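You operate a simulated robot arm through the tools that you are given. There is no shell and no other tool.

The job below is to be done with a simulated robot arm. You get a single attempt, and the scene is never put back.

JOB
Switch on lamp one, spot it, tilt it onto mark three and lock.
Fine: lamp on and focus knob at S first; red-tipped lever down (loose) for the move, up (tight) after; the rest stays.

It is judged by the outcome, as a careful person would: the job done as asked, and still so three seconds after it is handed in. It fails if anything else is knocked over, pushed out of place, dropped, spilled or broken.

ROBOT AND FRAMES
A 7-joint arm with a three-finger gripper, fixed in place. Base frame: the origin is at the foot of the arm, x ahead of it, y to its left, z up. Units: mm, degrees, N and s.
Its first joint turns from -166.0 to 166.0 degrees. Payload 2.69 kg.
The TCP is the grasp point between the finger pads, 30 mm short of the fingertips. In the tool frame z runs along the fingers and y along their closing line. The gripper opens to 128 mm. The gripper's body begins 117 mm behind the TCP.
Orientation is told as [roll, pitch, yaw] about the base's x, y, z axes, in that order, counted from this pose: with the fingers straight down and closing along the base's y, the tool's x points along the base's -x, its y along +y and its z along -z.

CONTROLS
- The arm moves only by the tool jog_arm. Its argument "steps" is a list of rows, each an object of numbers (a shift or turn left out is 0, a gripper value left out holds the last): "tx", "ty", "tz": the shift along the base's x, y, z in units of 40 mm (1.0 is 40 mm); "ax", "ay", "az": the turn, a rotation vector about the base's x, y, z in units of 8 degrees (1.0 is 8 degrees); "gripper": the finger opening in cm, from 0 to 12.8. In form: [{"tx": .., "ty": .., "tz": .., "ax": .., "ay": .., "az": .., "gripper": ..}, ...]. A call has 1 to 20 rows; each row shifts and turns the commanded pose from where the row before left it. A call with a number of a shift or a turn outside -1 to 1 is refused whole. Each row takes 0.2 s and may step no farther than 50 mm and 8.6 degrees from the row before; otherwise, or with a gripper value out of range, the whole call is refused. Where a pose cannot be reached the arm comes as near as it can. A force on the tool above 40 N (or 10 N above the force at the start of the call, whichever is more), or a blocked arm, ends the call early, and 0.2 s more pass. The fingers move at their own pace and stop on an object; they squeeze with about 21 N. The grip force told is the motor's: it shows also when the fingers shut on nothing. Time passes only in rows, and 0.2 s behind the last, so rows that do not move let the fingers close. The reply holds the time, the measured pose of the TCP, the force on the tool along the base axes, the opening and the grip force, in the units named above and with some noise, with the torque about the TCP (base axes, N m) and any sound that the robot's microphone picked up, and new pictures: "show" is both (left out), scene, wrist or none.
- Cameras (640 x 400 px; columns grow to the right, rows downward): "scene" is fixed at [228.4, 646.4, 1738.5]; the picture's right is [-0.54, -0.84, 0.00], its down [-0.62, 0.40, -0.67] and it looks along [0.57, -0.36, -0.74] (base axes); focal length 333 px, centre (320, 200). "wrist" rides on the gripper at [58, 54, -131] in the tool frame; the picture's right is [-0.68, 0.74, 0.00], its down [-0.62, -0.57, -0.55] and it looks along [-0.40, -0.37, 0.84] (tool axes); focal length 234 px, centre (320, 200). There is no depth. A picture from a camera that has moved, and an enlarged one, comes with that camera's place and axes in the base frame and with its lens. The place of the scene camera against the robot may be out by one fixed shift of up to 18 mm in any direction.
- move_column(by): slides the trunk up (or, below 0, down) by that many mm; the arm rides with it, the base frame stays. It gives what a move gives, with no picture.
- inspect(camera, box): a new picture of the part [left, top, right, bottom] of that camera's present view, enlarged. The clock stands still meanwhile.
- hand_in(): hands the job in; it is judged then, once.

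Places have to be worked out from the pictures, the camera data and where the tool is seen. Open the gripper and draw the arm clear of the work before you hand the job in, unless the task says otherwise.

The tools are called after ">>>" as a command line: name --argument value ..., lists and objects as JSON in quotes. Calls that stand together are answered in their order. jog_arm: Moves the arm, as the interface text tells. Its arguments: {"type":"object","properties":{"steps":{"type":"array"},"show":{"type":"string","enum":["both","scene","wrist","none"]}},"required":["steps"]} The other tools are called the same way: move_column (by) slides the trunk up or down; inspect (camera, box) takes an enlarged picture of a part of a camera's view; hand_in () hands the job in.

At the start:

```text
time_s: 0.0
ee_pos: [520.8, 175.8, 1416.5]
tool_rot: [0.0, -0.1, 0.0]
ft_force: [0.1, -0.3, 0.2]
torque: [0.05, -0.03, 0.03]
width: 128.1
grasp_force: 0.0
trunk travel left (down, up): [-250.0, 100.0]
```

scene: 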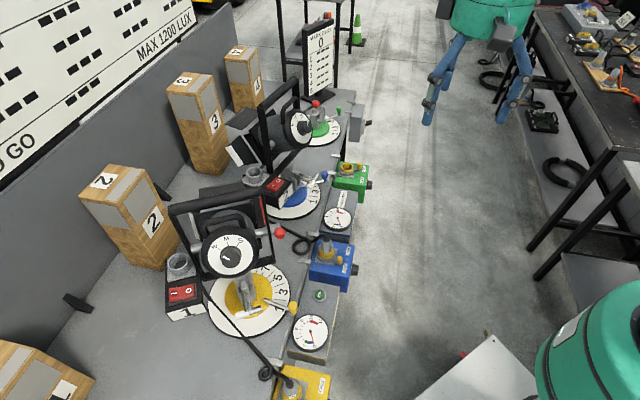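
wrist: 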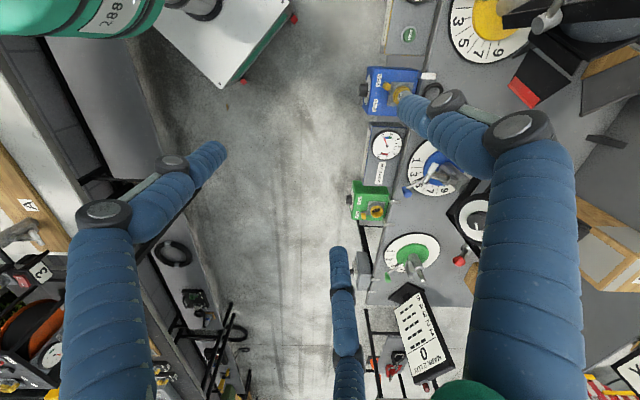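

I'll first look closely at the scene to work out which lamp is lamp one and where its controls are.

>>> inspect --camera "scene" --box '[150, 170, 350, 400]'

>>> inspect --camera "scene" --box '[220, 70, 390, 250]'

>>> inspect --camera "scene" --box '[0, 0, 260, 200]'

>>> inspect --camera "wrist" --box '[340, 0, 640, 200]'

>>> inspect --camera "wrist" --box '[330, 100, 560, 400]'

```text
1.74 times, centred on (250, 285) of scene
camera zoom: at [228.4, 646.4, 1738.5], right [-0.54, -0.84, 0.0], down [-0.62, 0.4, -0.67], along [0.57, -0.36, -0.74], focal length 579 px, centre (442, 52)
```

zoom: 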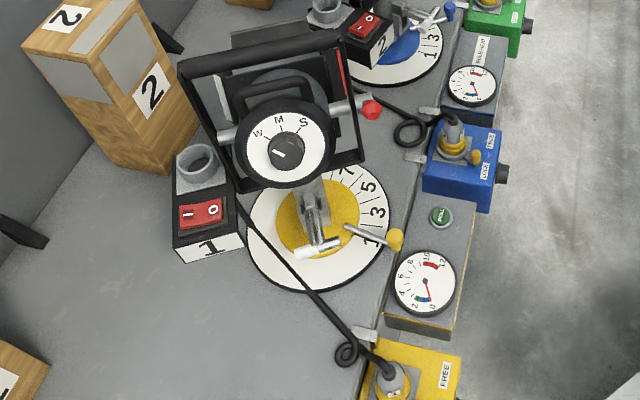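

```text
2.22 times, centred on (305, 160) of scene
camera zoom: at [228.4, 646.4, 1738.5], right [-0.54, -0.84, 0.0], down [-0.62, 0.4, -0.67], along [0.57, -0.36, -0.74], focal length 740 px, centre (353, 289)
```

zoom: 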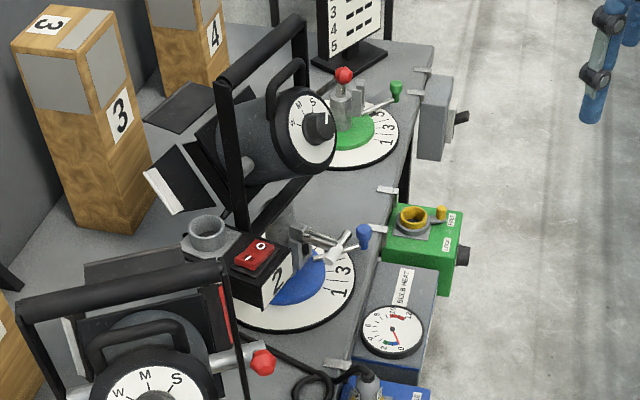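

```text
2.00 times, centred on (130, 100) of scene
camera zoom: at [228.4, 646.4, 1738.5], right [-0.54, -0.84, 0.0], down [-0.62, 0.4, -0.67], along [0.57, -0.36, -0.74], focal length 666 px, centre (700, 400)
```

zoom: 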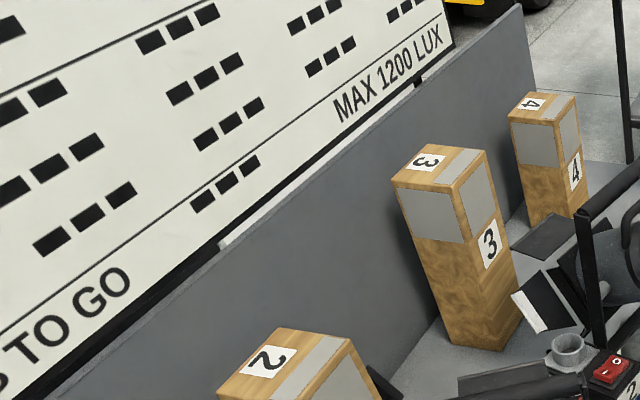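

```text
2.00 times, centred on (490, 100) of wrist
camera zoom: at [462.3, 230.2, 1546.7], right [0.68, 0.74, 0.0], down [0.62, -0.57, 0.55], along [0.4, -0.37, -0.84], focal length 468 px, centre (-20, 400)
```

zoom: 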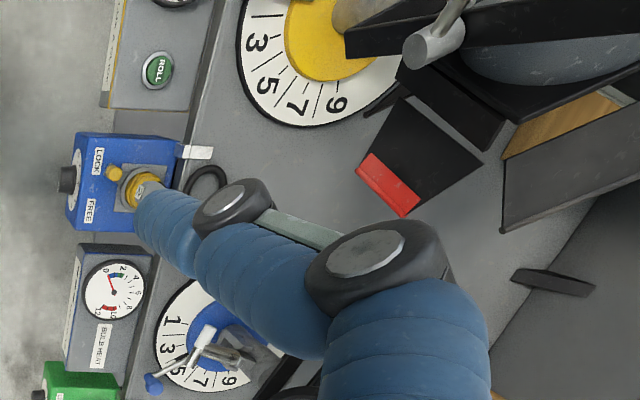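

```text
1.33 times, centred on (445, 250) of wrist
camera zoom: at [462.3, 230.2, 1546.7], right [0.68, 0.74, 0.0], down [0.62, -0.57, 0.55], along [0.4, -0.37, -0.84], focal length 312 px, centre (153, 133)
```

zoom: 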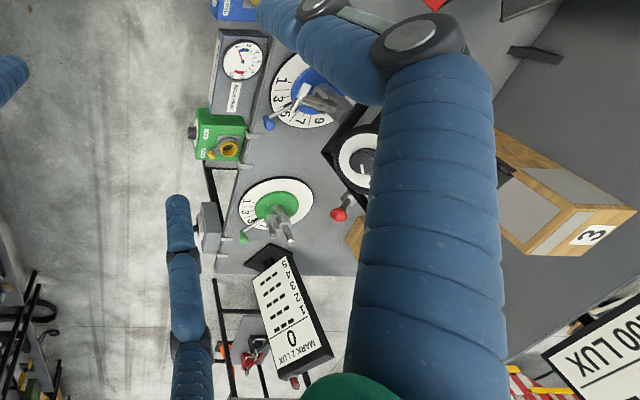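

The hand shows several blue finger-like links, so I'll zoom on it, and on the signs and the near area, before moving.

>>> inspect --camera "scene" --box '[400, 0, 560, 140]'

>>> inspect --camera "scene" --box '[270, 0, 370, 80]'

>>> inspect --camera "scene" --box '[160, 190, 310, 340]'

>>> inspect --camera "wrist" --box '[340, 270, 480, 400]'

>>> inspect --camera "scene" --box '[0, 0, 200, 160]'

>>> inspect --camera "scene" --box '[0, 260, 340, 400]'

```text
2.86 times, centred on (480, 70) of scene
camera zoom: at [228.4, 646.4, 1738.5], right [-0.54, -0.84, 0.0], down [-0.62, 0.4, -0.67], along [0.57, -0.36, -0.74], focal length 952 px, centre (-137, 571)
```

zoom: 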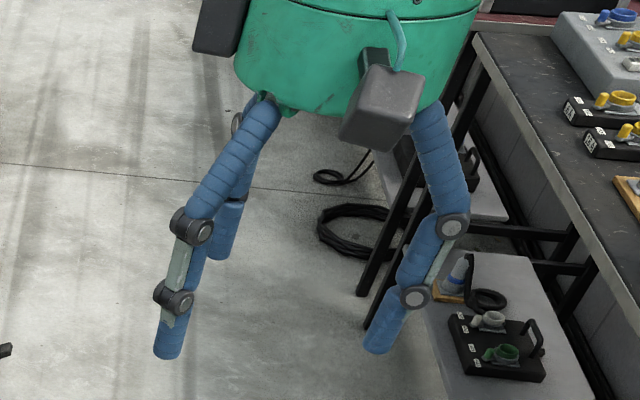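

```text
5.00 times, centred on (320, 40) of scene
camera zoom: at [228.4, 646.4, 1738.5], right [-0.54, -0.84, 0.0], down [-0.62, 0.4, -0.67], along [0.57, -0.36, -0.74], focal length 1666 px, centre (320, 1000)
```

zoom: 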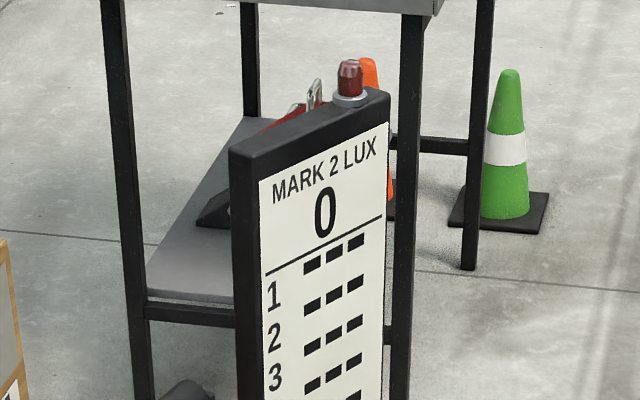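

```text
2.67 times, centred on (235, 265) of scene
camera zoom: at [228.4, 646.4, 1738.5], right [-0.54, -0.84, 0.0], down [-0.62, 0.4, -0.67], along [0.57, -0.36, -0.74], focal length 888 px, centre (547, 27)
```

zoom: 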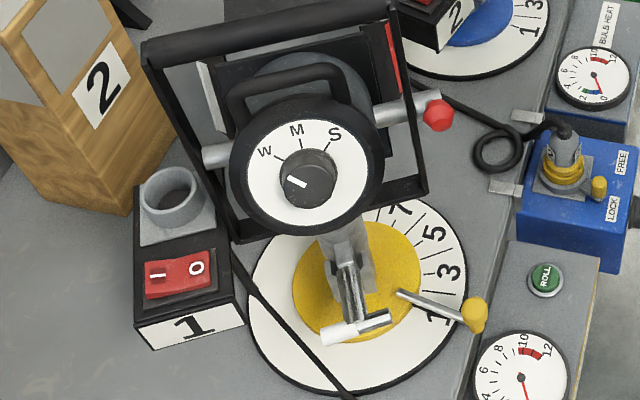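

```text
3.08 times, centred on (410, 335) of wrist
camera zoom: at [462.3, 230.2, 1546.7], right [0.68, 0.74, 0.0], down [0.62, -0.57, 0.55], along [0.4, -0.37, -0.84], focal length 720 px, centre (43, -215)
```

zoom: 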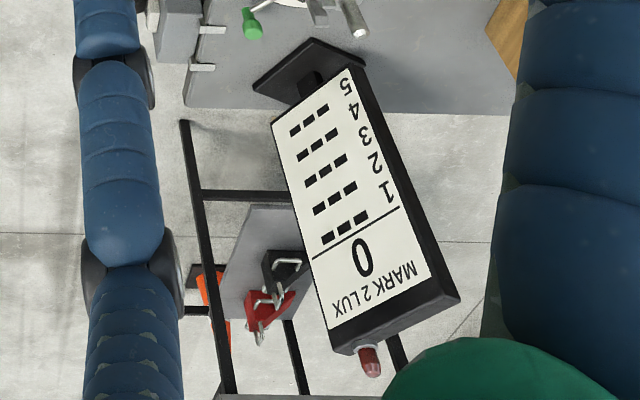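

```text
2.50 times, centred on (100, 80) of scene
camera zoom: at [228.4, 646.4, 1738.5], right [-0.54, -0.84, 0.0], down [-0.62, 0.4, -0.67], along [0.57, -0.36, -0.74], focal length 833 px, centre (870, 500)
```

zoom: 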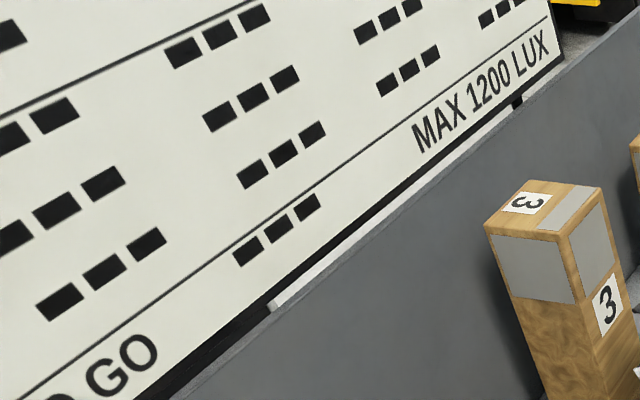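

```text
1.88 times, centred on (170, 330) of scene
camera zoom: at [228.4, 646.4, 1738.5], right [-0.54, -0.84, 0.0], down [-0.62, 0.4, -0.67], along [0.57, -0.36, -0.74], focal length 627 px, centre (602, -45)
```

zoom: 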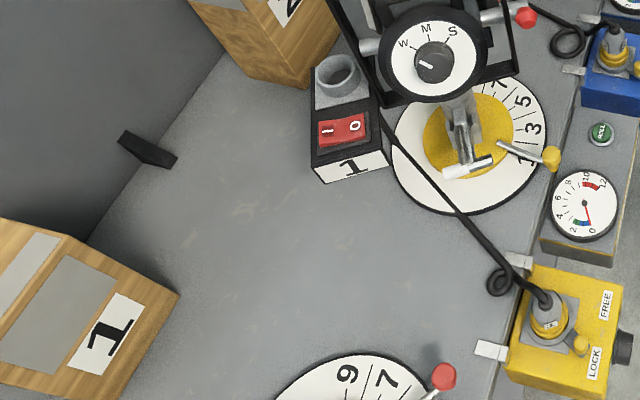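

The hand is three-fingered in appearance and the tilt lever with the red tip sits on the right-hand side of lamp one's yoke. I judge lamp one's base near (695, 586, 830); I'll move left at height, closing the fingers, to get a better look.

>>> jog_arm --steps '[{"tx": -0.5, "ty": 1, "gripper": 0}, {"tx": -0.5, "ty": 1}, {"tx": -0.5, "ty": 1}, {"tx": -0.5, "ty": 1}, {"ty": 1}, {"ty": 1}, {"ty": 1}, {"ty": 1}, {"tz": -0.5}, {}]'

```text
time_s: 2.2
ee_pos: [441.9, 496.0, 1396.8]
tool_rot: [-0.1, 0.1, 0.1]
ft_force: [0.2, -0.1, 0.3]
torque: [0.07, 0.01, -0.01]
width: 2.2
grasp_force: 21.3
trunk travel left (down, up): [-250.0, 100.0]
camera wrist: at [383.8, 549.6, 1528.0], right [0.68, 0.74, 0.0], down [0.62, -0.57, 0.55], along [0.4, -0.37, -0.84], focal length 234 px, centre (320, 200)
```

scene: 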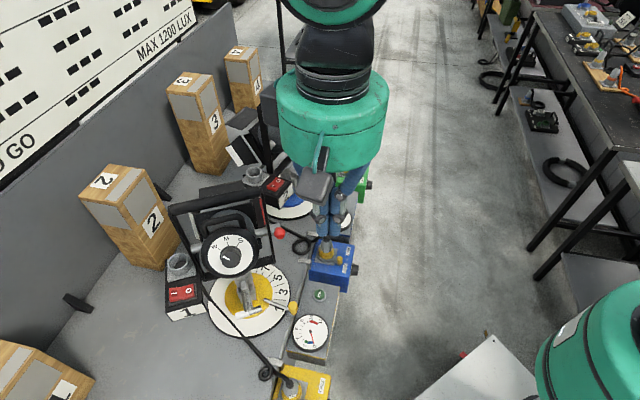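
wrist: 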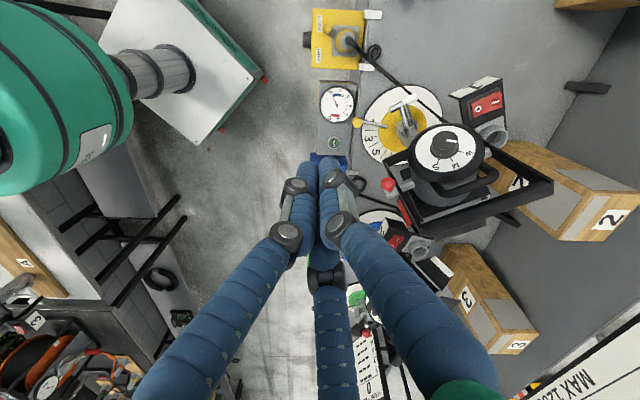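

The fingers close to one cluster at the TCP. I'll zoom into both pictures to read the lamp and the fingertips.

>>> inspect --camera "wrist" --box '[300, 60, 560, 240]'

>>> inspect --camera "scene" --box '[260, 100, 400, 260]'

>>> inspect --camera "wrist" --box '[220, 130, 400, 270]'

```text
2.22 times, centred on (430, 150) of wrist
camera zoom: at [383.8, 549.6, 1528.0], right [0.68, 0.74, 0.0], down [0.62, -0.57, 0.55], along [0.4, -0.37, -0.84], focal length 520 px, centre (76, 311)
```

zoom: 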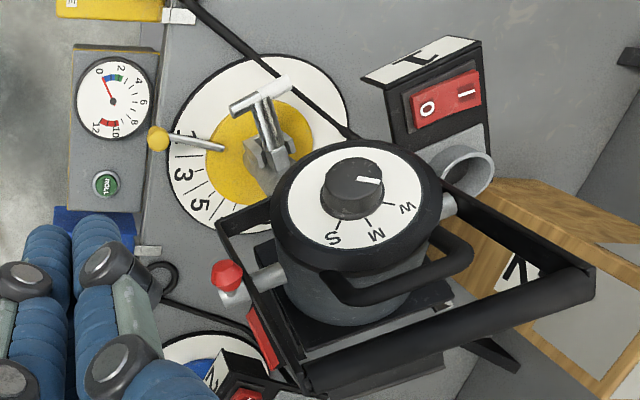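

```text
2.50 times, centred on (330, 180) of scene
camera zoom: at [228.4, 646.4, 1738.5], right [-0.54, -0.84, 0.0], down [-0.62, 0.4, -0.67], along [0.57, -0.36, -0.74], focal length 833 px, centre (295, 250)
```

zoom: 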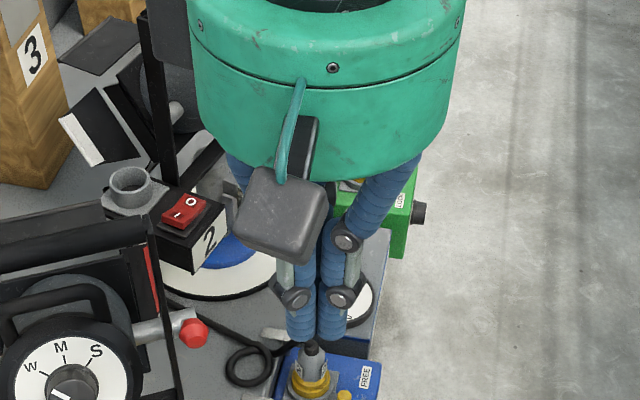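

```text
2.86 times, centred on (310, 200) of wrist
camera zoom: at [383.8, 549.6, 1528.0], right [0.68, 0.74, 0.0], down [0.62, -0.57, 0.55], along [0.4, -0.37, -0.84], focal length 669 px, centre (349, 200)
```

zoom: 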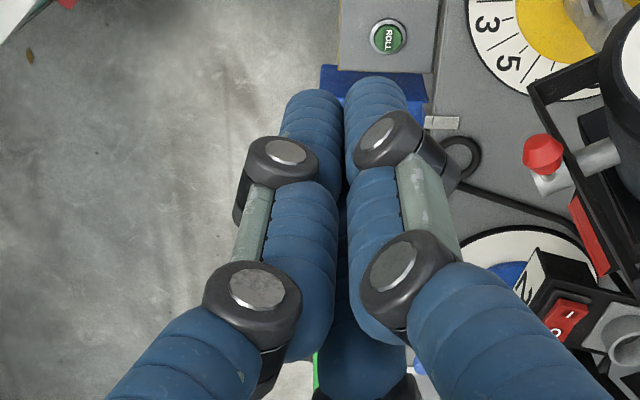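

From the two cameras I put the focus knob near (605, 606, 1185), the red tip near (608, 503, 1175) pointing up, and the table near z 780. I'll swing the wrist camera round to look at the lever side from the right.

>>> jog_arm --steps '[{"ty": -1, "az": 1}, {"ty": -1, "az": 1}, {"ty": -1, "az": 1}, {"ty": -1, "az": 1}, {"az": 1, "tz": -0.5}, {"az": 1, "tz": -0.5}, {"az": 1, "tz": -0.5}, {"az": 1, "tz": -0.5}, {"az": 1}, {"az": 1}, {}]'

```text
time_s: 4.6
ee_pos: [442.2, 335.8, 1315.9]
tool_rot: [0.0, 0.0, 80.0]
ft_force: [0.3, 0.6, 0.8]
torque: [-0.02, -0.02, 0.0]
width: 2.6
grasp_force: 20.6
trunk travel left (down, up): [-250.0, 100.0]
camera wrist: at [379.0, 288.0, 1447.0], right [-0.61, 0.79, 0.0], down [0.66, 0.51, 0.55], along [0.44, 0.33, -0.84], focal length 234 px, centre (320, 200)
```

scene: 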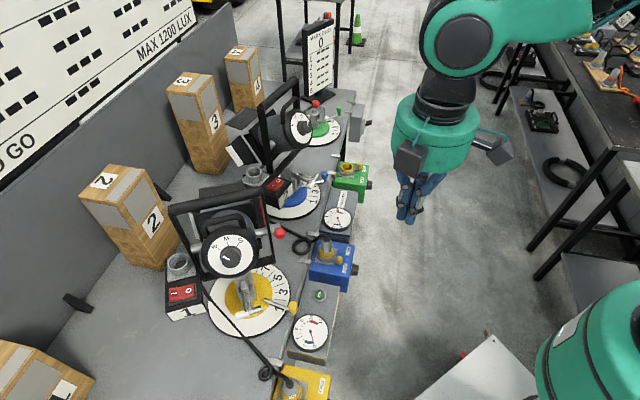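
wrist: 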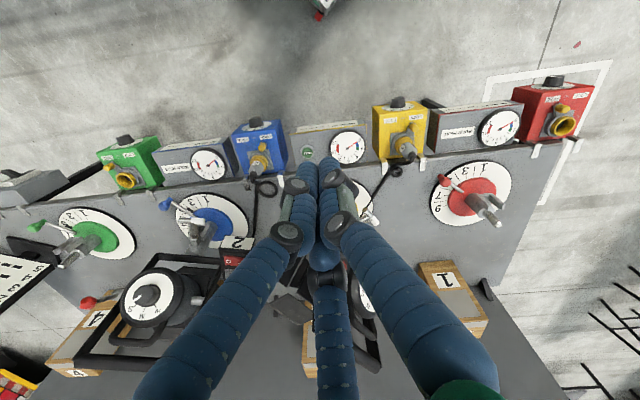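

The fingers hide lamp one from there. I'll turn back to about yaw 32 and lower the hand a little, so that the lamp's right side falls in the right half of the wrist picture.

>>> jog_arm --steps '[{"az": -1, "tz": -0.5, "ty": -0.5}, {"az": -1, "tz": -0.5, "ty": -0.5}, {"az": -1, "tz": -0.5}, {"az": -1, "tz": -0.5}, {"az": -1}, {"az": -1}, {}]' --show "wrist"

>>> inspect --camera "wrist" --box '[380, 120, 640, 380]'

```text
time_s: 6.2
ee_pos: [439.9, 295.1, 1235.8]
tool_rot: [0.0, 0.0, 31.8]
ft_force: [-0.1, 0.4, -0.1]
torque: [-0.02, 0.0, 0.0]
width: 2.3
grasp_force: 21.0
trunk travel left (down, up): [-250.0, 100.0]
camera wrist: at [363.0, 310.4, 1365.9], right [0.19, 0.98, 0.0], down [0.82, -0.15, 0.55], along [0.54, -0.1, -0.84], focal length 234 px, centre (320, 200)
```

wrist: 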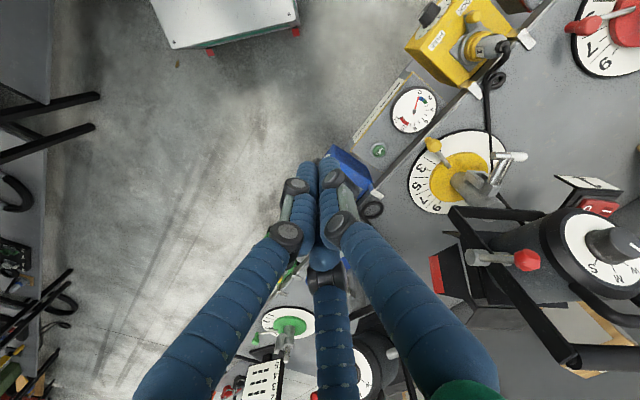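

```text
1.54 times, centred on (510, 250) of wrist
camera zoom: at [363.0, 310.4, 1365.9], right [0.19, 0.98, 0.0], down [0.82, -0.15, 0.55], along [0.54, -0.1, -0.84], focal length 360 px, centre (28, 123)
```

zoom: 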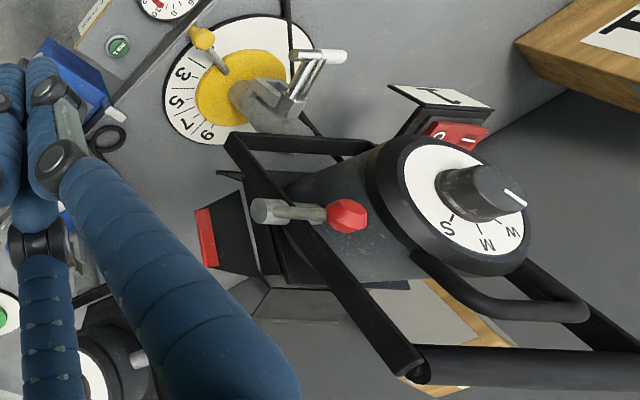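

Triangulating between wrist views: red tip (607, 503, 1178), its hub (661, 485, 1121), focus knob (605, 606, 1185), rocker near (668, 725, 1050); lamp one's heading (about -10°) lines up with post 3. I'll zoom on the knob dial and the rocker to read their present states.

>>> inspect --camera "wrist" --box '[540, 170, 640, 310]'

>>> inspect --camera "scene" --box '[190, 220, 270, 290]'

>>> inspect --camera "scene" --box '[150, 240, 230, 330]'

```text
2.86 times, centred on (590, 240) of wrist
camera zoom: at [363.0, 310.4, 1365.9], right [0.19, 0.98, 0.0], down [0.82, -0.15, 0.55], along [0.54, -0.1, -0.84], focal length 669 px, centre (-451, 86)
```

zoom: 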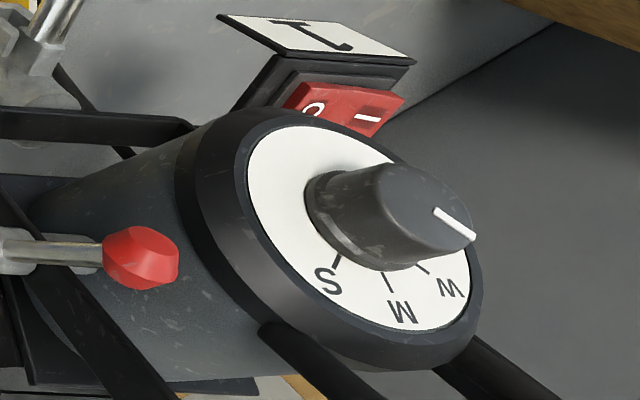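

```text
5.71 times, centred on (230, 255) of scene
camera zoom: at [228.4, 646.4, 1738.5], right [-0.54, -0.84, 0.0], down [-0.62, 0.4, -0.67], along [0.57, -0.36, -0.74], focal length 1904 px, centre (834, -114)
```

zoom: 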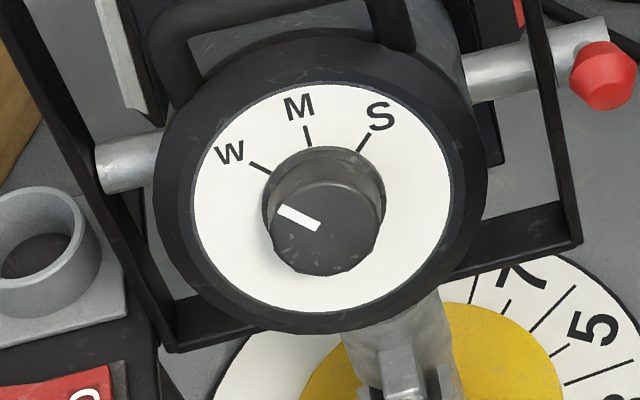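

```text
4.44 times, centred on (190, 285) of scene
camera zoom: at [228.4, 646.4, 1738.5], right [-0.54, -0.84, 0.0], down [-0.62, 0.4, -0.67], along [0.57, -0.36, -0.74], focal length 1481 px, centre (898, -178)
```

zoom: 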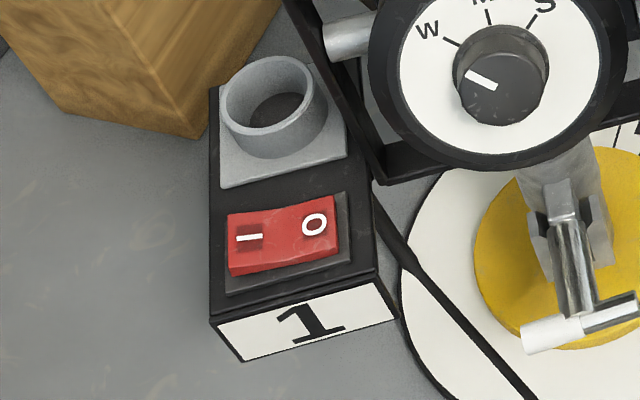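

The pointer is at W, with S about 90° further clockwise, and the rocker's "I" end is the +y end near (683, 747, 1040). I'll bring the closed hand round to the left, tilting it so that its body leans back toward the robot, and stop short to look.

>>> jog_arm --steps '[{"ty": 1, "az": -1}, {"ty": 1, "az": -1}, {"ty": 1, "az": -1}, {"ty": 1, "az": -1}, {"ty": 1, "ay": -1, "ax": -0.25}, {"ty": 1, "ay": -1, "ax": -0.25}, {"ty": 1, "ay": -1, "ax": -0.25}, {"ty": 1, "ay": -1, "ax": -0.25}, {"ty": 1}, {"ty": 1}, {"ty": 1}, {"tx": 0.8, "ty": 0.3}, {"tx": 0.8}, {}]'

>>> inspect --camera "wrist" --box '[160, 40, 480, 240]'

```text
time_s: 9.2
ee_pos: [506.5, 748.7, 1237.1]
tool_rot: [-8.9, -32.0, 2.4]
ft_force: [0.0, 0.6, 0.2]
torque: [0.0, 0.0, -0.02]
width: 2.5
grasp_force: 20.8
trunk travel left (down, up): [-250.0, 100.0]
camera wrist: at [389.6, 817.3, 1308.6], right [0.6, 0.76, 0.26], down [0.21, -0.46, 0.86], along [0.77, -0.46, -0.44], focal length 234 px, centre (320, 200)
```

scene: 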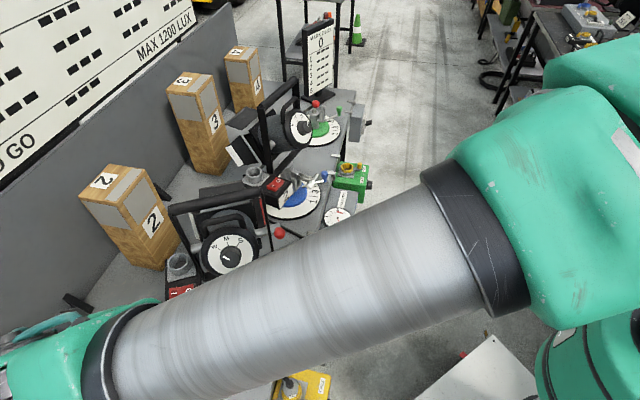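
wrist: 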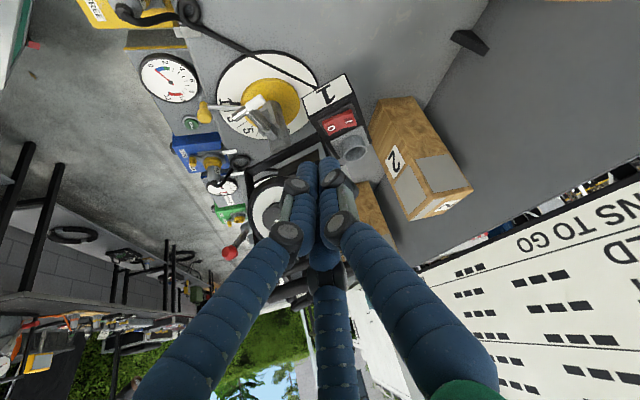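

```text
2.00 times, centred on (320, 140) of wrist
camera zoom: at [389.6, 817.3, 1308.6], right [0.6, 0.76, 0.26], down [0.21, -0.46, 0.86], along [0.77, -0.46, -0.44], focal length 468 px, centre (320, 320)
```

zoom: 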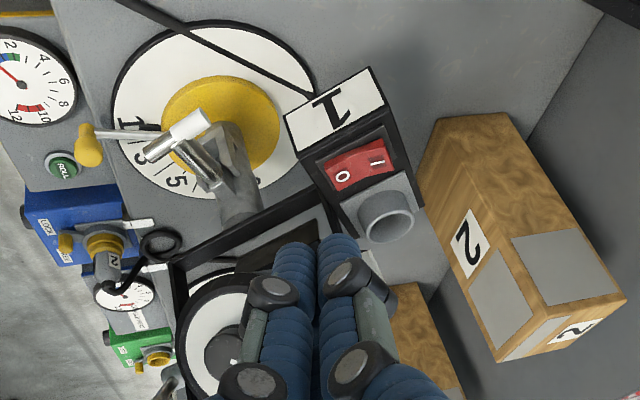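

Rocker centre triangulates to (669, 727, 1047) with the "I" mark at (675, 740, 1048). I'll advance to about 70 mm above the I end and look again.

>>> jog_arm --steps '[{"tx": 1, "tz": -0.5}, {"tx": 1, "tz": -0.5}, {"tx": 1, "tz": -0.5}, {"tx": 1, "tz": -0.5, "ty": 0.15}, {}]'

>>> inspect --camera "wrist" --box '[220, 60, 440, 230]'

```text
time_s: 10.4
ee_pos: [665.6, 754.2, 1154.8]
tool_rot: [-9.0, -31.8, 2.6]
ft_force: [0.8, 0.1, -0.5]
torque: [-0.02, 0.05, -0.04]
width: 2.3
grasp_force: 21.3
trunk travel left (down, up): [-250.0, 100.0]
camera wrist: at [549.7, 822.6, 1226.7], right [0.6, 0.76, 0.26], down [0.21, -0.46, 0.86], along [0.77, -0.46, -0.44], focal length 234 px, centre (320, 200)
```

scene: 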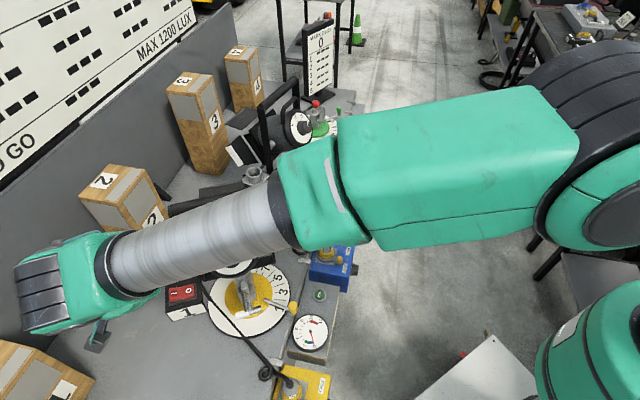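
wrist: 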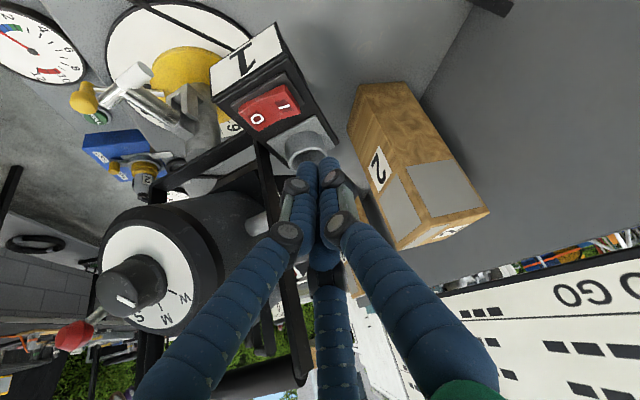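

```text
2.35 times, centred on (330, 145) of wrist
camera zoom: at [549.7, 822.6, 1226.7], right [0.6, 0.76, 0.26], down [0.21, -0.46, 0.86], along [0.77, -0.46, -0.44], focal length 551 px, centre (296, 329)
```

zoom: 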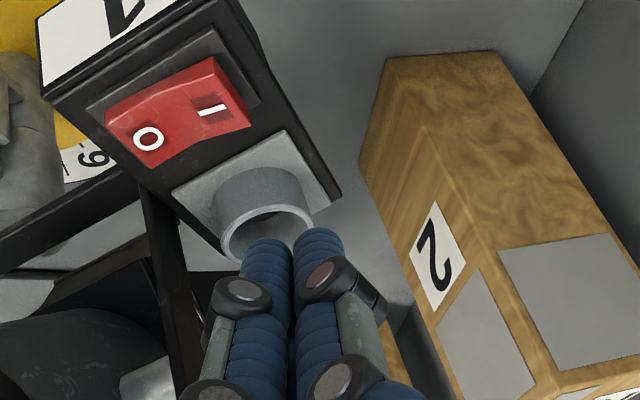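

The fingers are above and slightly clear of the cup; the I end's edge is near (679, 747). I'll drop 60 mm straight down, staying short of contact, and check.

>>> jog_arm --steps '[{"tz": -0.75, "ty": -0.08}, {"tz": -0.75}, {}]' --show "wrist"

>>> inspect --camera "wrist" --box '[240, 90, 420, 230]'

```text
time_s: 11.2
ee_pos: [666.6, 751.4, 1094.6]
tool_rot: [-9.0, -31.9, 2.5]
ft_force: [0.2, 0.4, 1.3]
torque: [0.0, 0.0, -0.03]
width: 2.6
grasp_force: 20.8
trunk travel left (down, up): [-250.0, 100.0]
camera wrist: at [549.7, 819.9, 1166.2], right [0.6, 0.76, 0.26], down [0.21, -0.46, 0.86], along [0.77, -0.46, -0.44], focal length 234 px, centre (320, 200)
```

wrist: 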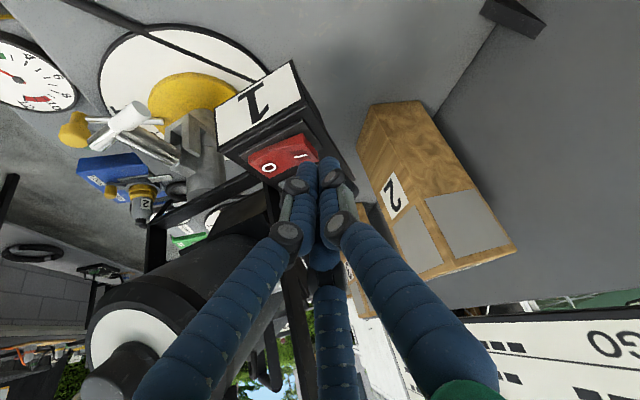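

```text
2.86 times, centred on (330, 160) of wrist
camera zoom: at [549.7, 819.9, 1166.2], right [0.6, 0.76, 0.26], down [0.21, -0.46, 0.86], along [0.77, -0.46, -0.44], focal length 669 px, centre (291, 314)
```

zoom: 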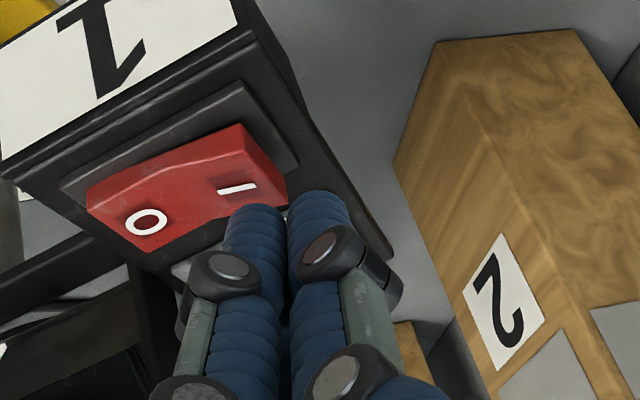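

The rocker's I end stands proud (lamp off) and the left fingertip lines up over it. I'll descend in small steps until I feel or hear the click.

>>> jog_arm --steps '[{"tz": -0.15}, {"tz": -0.15}, {"tz": -0.1}, {}]' --show "wrist"

>>> inspect --camera "wrist" --box '[240, 90, 420, 230]'

```text
time_s: 12.2
ee_pos: [665.2, 750.7, 1080.9]
tool_rot: [-9.1, -31.9, 2.5]
ft_force: [-0.5, 0.3, 0.7]
torque: [-0.02, 0.01, 0.01]
width: 2.5
grasp_force: 21.0
trunk travel left (down, up): [-250.0, 100.0]
camera wrist: at [548.4, 819.7, 1151.3], right [0.6, 0.76, 0.26], down [0.21, -0.46, 0.86], along [0.77, -0.46, -0.44], focal length 234 px, centre (320, 200)
```

wrist: 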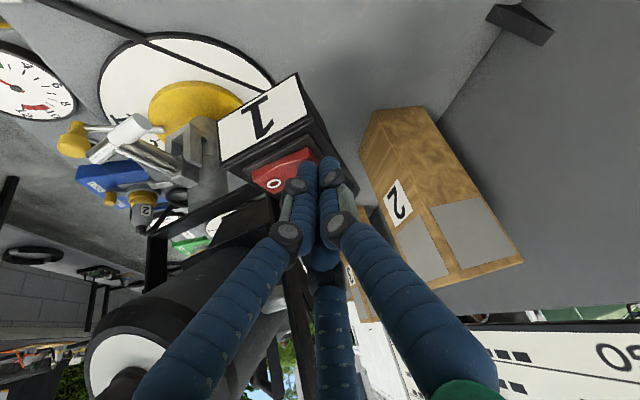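

```text
2.86 times, centred on (330, 160) of wrist
camera zoom: at [548.4, 819.7, 1151.3], right [0.6, 0.76, 0.26], down [0.21, -0.46, 0.86], along [0.77, -0.46, -0.44], focal length 669 px, centre (291, 314)
```

zoom: 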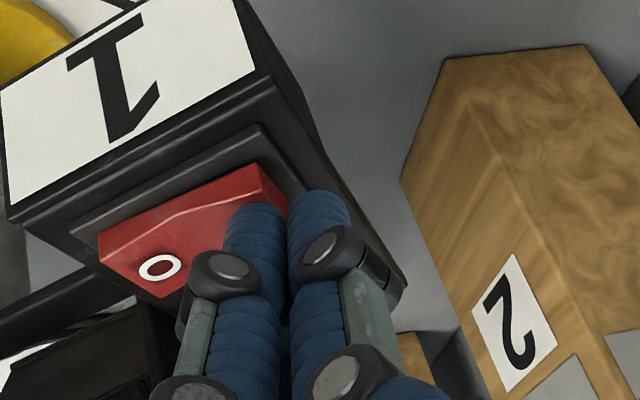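

No contact yet; continuing down in 4 mm steps.

>>> jog_arm --steps '[{"tz": -0.1}, {"tz": -0.1}, {"tz": -0.1}, {}]' --show "wrist"

>>> inspect --camera "wrist" --box '[240, 90, 420, 230]'

```text
time_s: 13.3
ee_pos: [665.7, 754.9, 1075.8]
tool_rot: [-8.4, -32.2, 2.3]
ft_force: [0.1, 4.0, 9.6]
torque: [0.06, -0.01, 0.11]
width: 2.2
grasp_force: 21.2
trunk travel left (down, up): [-250.0, 100.0]
stopped in row 4: the force on the tool passed its limit at 41 N (the readings are from after the stop); the commanded pose is now the measured one
camera wrist: at [549.6, 822.4, 1147.0], right [0.6, 0.75, 0.27], down [0.21, -0.47, 0.86], along [0.77, -0.46, -0.44], focal length 234 px, centre (320, 200)
```

wrist: 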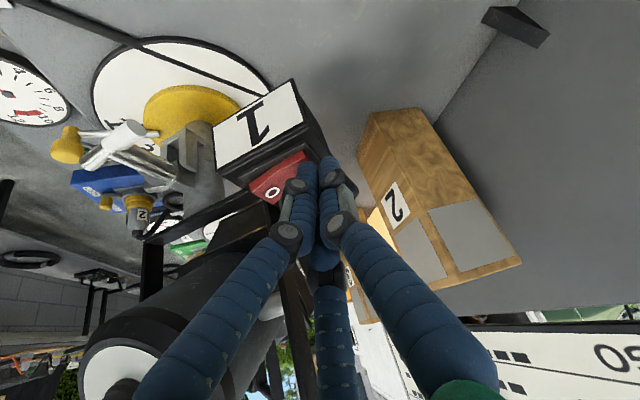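

```text
2.86 times, centred on (330, 160) of wrist
camera zoom: at [549.6, 822.4, 1147.0], right [0.6, 0.75, 0.27], down [0.21, -0.47, 0.86], along [0.77, -0.46, -0.44], focal length 669 px, centre (291, 314)
```

zoom: 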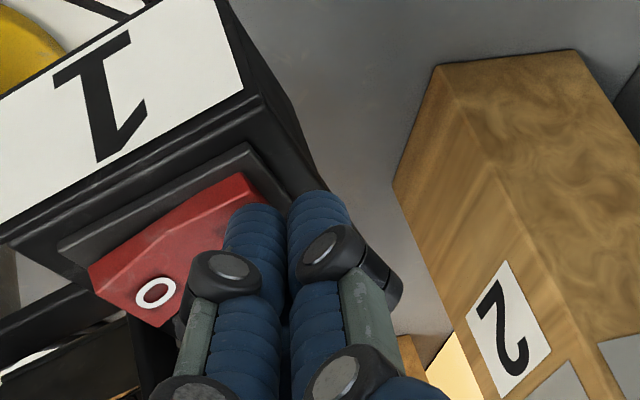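

The rocker has flipped (O end now raised) and light has appeared behind, so the lamp is on. I'll lift straight off and back away to look.

>>> jog_arm --steps '[{"tz": 0.5}, {"tz": 0.9}, {"tz": 0.9, "tx": -0.4}, {"tx": -1, "tz": 0.4}, {"tx": -1}, {"tx": -1}, {}]'

>>> inspect --camera "wrist" --box '[160, 40, 480, 240]'

>>> inspect --camera "scene" --box '[60, 40, 300, 280]'

```text
time_s: 14.9
ee_pos: [529.7, 751.5, 1180.8]
tool_rot: [-8.6, -32.2, 2.4]
ft_force: [-0.2, 0.4, 1.3]
torque: [-0.01, -0.04, 0.03]
width: 2.3
grasp_force: 20.9
trunk travel left (down, up): [-250.0, 100.0]
camera wrist: at [412.6, 819.7, 1251.4], right [0.6, 0.75, 0.27], down [0.21, -0.47, 0.86], along [0.77, -0.46, -0.44], focal length 234 px, centre (320, 200)
```

scene: 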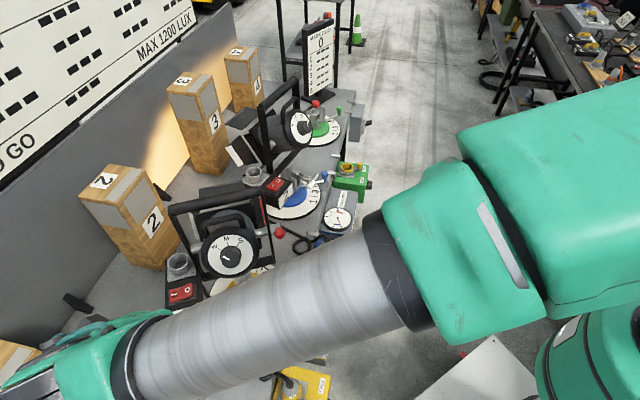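
wrist: 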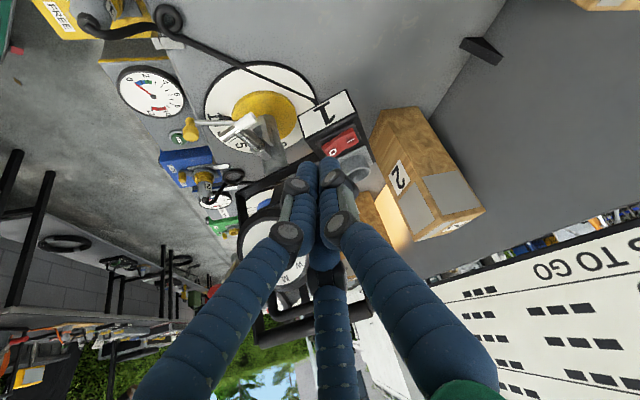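

```text
2.00 times, centred on (320, 140) of wrist
camera zoom: at [412.6, 819.7, 1251.4], right [0.6, 0.75, 0.27], down [0.21, -0.47, 0.86], along [0.77, -0.46, -0.44], focal length 468 px, centre (320, 320)
```

zoom: 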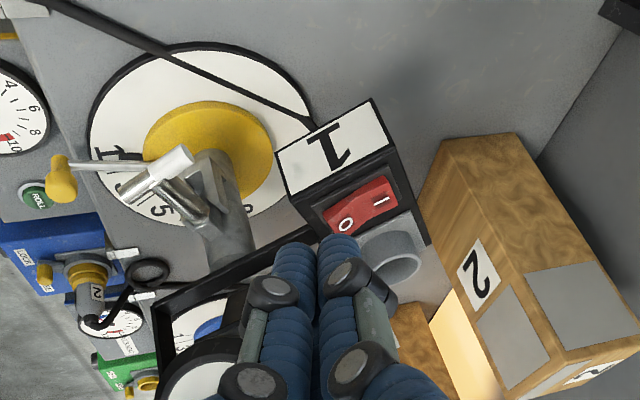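

```text
1.67 times, centred on (180, 160) of scene
camera zoom: at [228.4, 646.4, 1738.5], right [-0.54, -0.84, 0.0], down [-0.62, 0.4, -0.67], along [0.57, -0.36, -0.74], focal length 555 px, centre (553, 267)
```

zoom: 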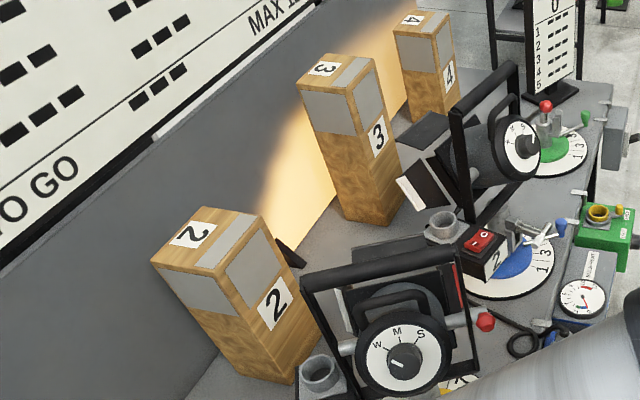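

Lamp one is lit (wide), shining around post 3. Next is the focus knob: its axis runs from trunnion centre ~(680, 592, 1121) backward and up at ~37° with heading -10°, with the knob's top near (603, 606, 1180). I'll move to a standoff on that axis, align the tool, pre-rotate by -45° and open the fingers.

>>> jog_arm --steps '[{"tx": -0.8, "tz": 0.5, "ax": 0.91, "az": 0.28}, {"tx": -0.4, "ty": -0.7, "tz": 0.5, "ay": -0.867}, {"ty": -0.8, "tz": 0.5, "ay": -0.867}, {"ty": -0.8, "tz": 0.5, "ay": -0.867}, {"ty": -0.8, "tz": 0.25, "az": -0.61}, {"az": -0.61, "gripper": 7.5}, {"ax": -0.738, "ay": 0.1275, "az": 0.564}, {"ax": -0.738, "ay": 0.1275, "az": 0.564}, {"ax": -0.738, "ay": 0.1275, "az": 0.564}, {"ax": -0.738, "ay": 0.1275, "az": 0.564}, {"ax": -0.738, "ay": 0.1275, "az": 0.564}, {"ax": -0.738, "ay": 0.1275, "az": 0.564}, {}]'

```text
time_s: 17.8
ee_pos: [482.2, 629.6, 1270.7]
tool_rot: [-43.2, -34.5, 49.4]
ft_force: [-0.6, 0.9, -0.9]
torque: [-0.01, -0.02, -0.01]
width: 75.1
grasp_force: 0.0
trunk travel left (down, up): [-250.0, 100.0]
camera wrist: at [331.8, 651.6, 1285.9], right [0.14, 0.99, -0.03], down [0.07, 0.03, 1.0], along [0.99, -0.14, -0.06], focal length 234 px, centre (320, 200)
```

scene: 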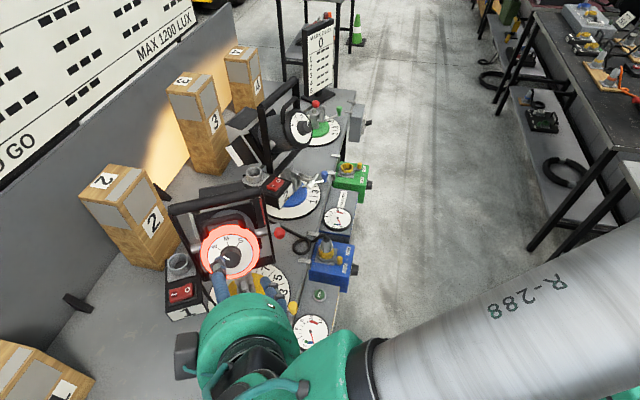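
wrist: 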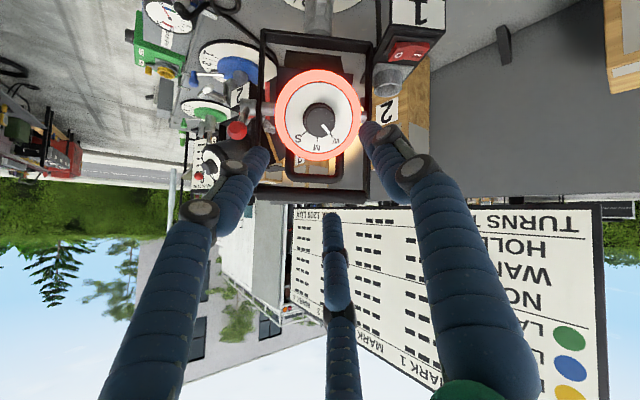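

The rim around the focus dial has started to glow red, and the big board now shows text. I'll read both before touching anything more.

>>> inspect --camera "wrist" --box '[280, 195, 620, 400]'

>>> inspect --camera "wrist" --box '[230, 20, 410, 210]'

>>> inspect --camera "scene" --box '[180, 200, 340, 350]'

>>> inspect --camera "wrist" --box '[500, 200, 620, 400]'

```text
1.88 times, centred on (450, 298) of wrist
camera zoom: at [331.8, 651.6, 1285.9], right [0.14, 0.99, -0.03], down [0.07, 0.03, 1.0], along [0.99, -0.14, -0.06], focal length 441 px, centre (75, 16)
```

zoom: 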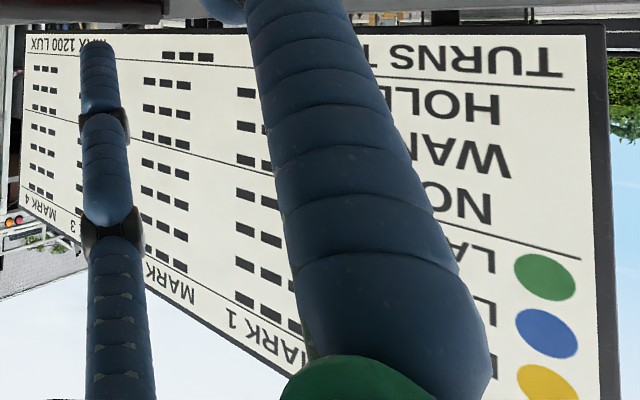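

```text
2.11 times, centred on (320, 115) of wrist
camera zoom: at [331.8, 651.6, 1285.9], right [0.14, 0.99, -0.03], down [0.07, 0.03, 1.0], along [0.99, -0.14, -0.06], focal length 493 px, centre (320, 379)
```

zoom: 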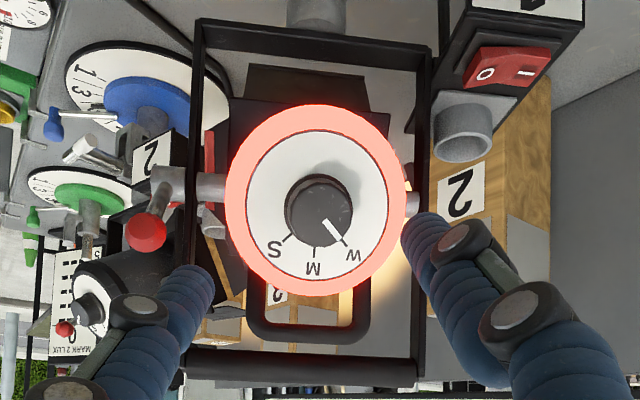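

```text
2.67 times, centred on (260, 275) of scene
camera zoom: at [228.4, 646.4, 1738.5], right [-0.54, -0.84, 0.0], down [-0.62, 0.4, -0.67], along [0.57, -0.36, -0.74], focal length 888 px, centre (480, 0)
```

zoom: 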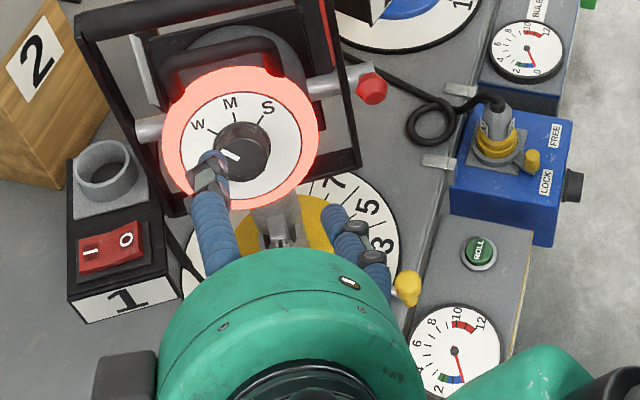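

```text
2.00 times, centred on (560, 300) of wrist
camera zoom: at [331.8, 651.6, 1285.9], right [0.14, 0.99, -0.03], down [0.07, 0.03, 1.0], along [0.99, -0.14, -0.06], focal length 468 px, centre (-160, 0)
```

zoom: 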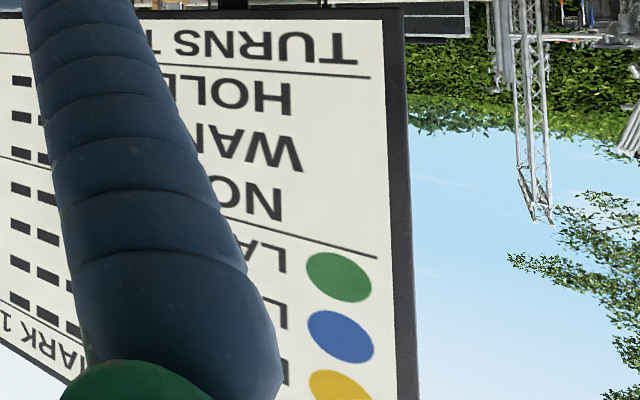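

The board is just mark/lux bookkeeping (its MARK 1–4 columns confirm that the numbered posts are the marks); the glowing rim I'll treat as hot and keep off. Refined knob top is (608, 607, 1173) and disc centre (632, 603, 1154); I'll advance along the axis to 60 mm short with a 60 mm opening.

>>> jog_arm --steps '[{"tx": 0.66, "ty": -0.12, "tz": -0.51, "gripper": 6.0}, {"tx": 0.66, "ty": -0.12, "tz": -0.51}, {"tx": 0.66, "ty": -0.12, "tz": -0.51}, {}]'

>>> inspect --camera "wrist" --box '[200, 40, 440, 240]'

>>> inspect --camera "scene" --box '[180, 190, 320, 320]'

```text
time_s: 18.8
ee_pos: [562.1, 615.2, 1209.6]
tool_rot: [-43.2, -34.4, 49.3]
ft_force: [0.7, 0.5, -0.7]
torque: [0.02, 0.01, -0.04]
width: 59.8
grasp_force: 0.1
trunk travel left (down, up): [-250.0, 100.0]
camera wrist: at [411.7, 637.9, 1225.1], right [0.14, 0.99, -0.03], down [0.07, 0.02, 1.0], along [0.99, -0.14, -0.06], focal length 234 px, centre (320, 200)
```

scene: 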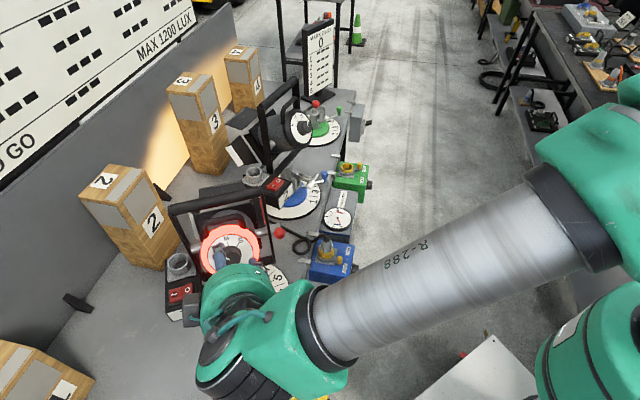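
wrist: 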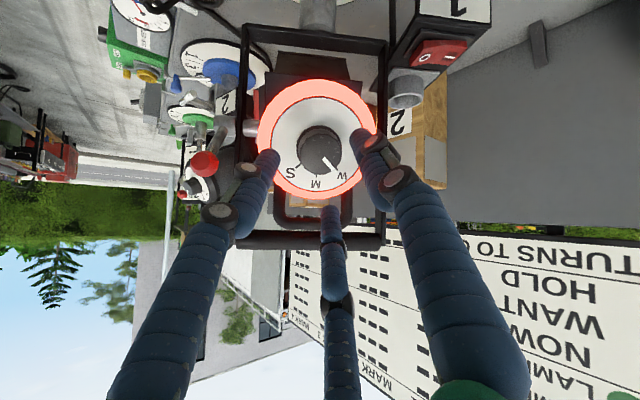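

```text
2.00 times, centred on (320, 140) of wrist
camera zoom: at [411.7, 637.9, 1225.1], right [0.14, 0.99, -0.03], down [0.07, 0.02, 1.0], along [0.99, -0.14, -0.06], focal length 468 px, centre (320, 320)
```

zoom: 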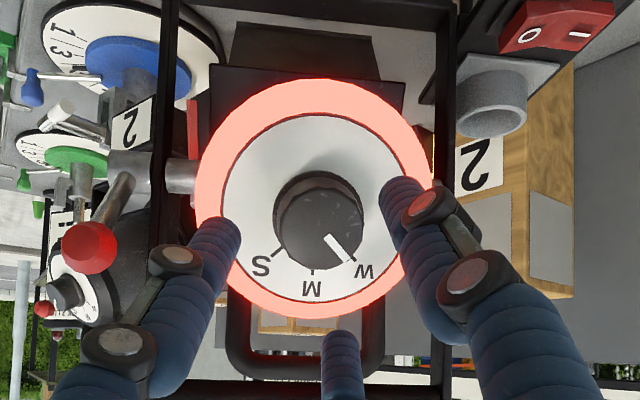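

```text
3.08 times, centred on (250, 255) of scene
camera zoom: at [228.4, 646.4, 1738.5], right [-0.54, -0.84, 0.0], down [-0.62, 0.4, -0.67], along [0.57, -0.36, -0.74], focal length 1025 px, centre (535, 31)
```

zoom: 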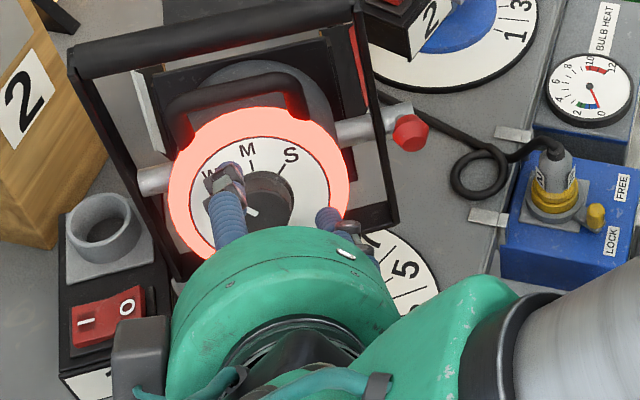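

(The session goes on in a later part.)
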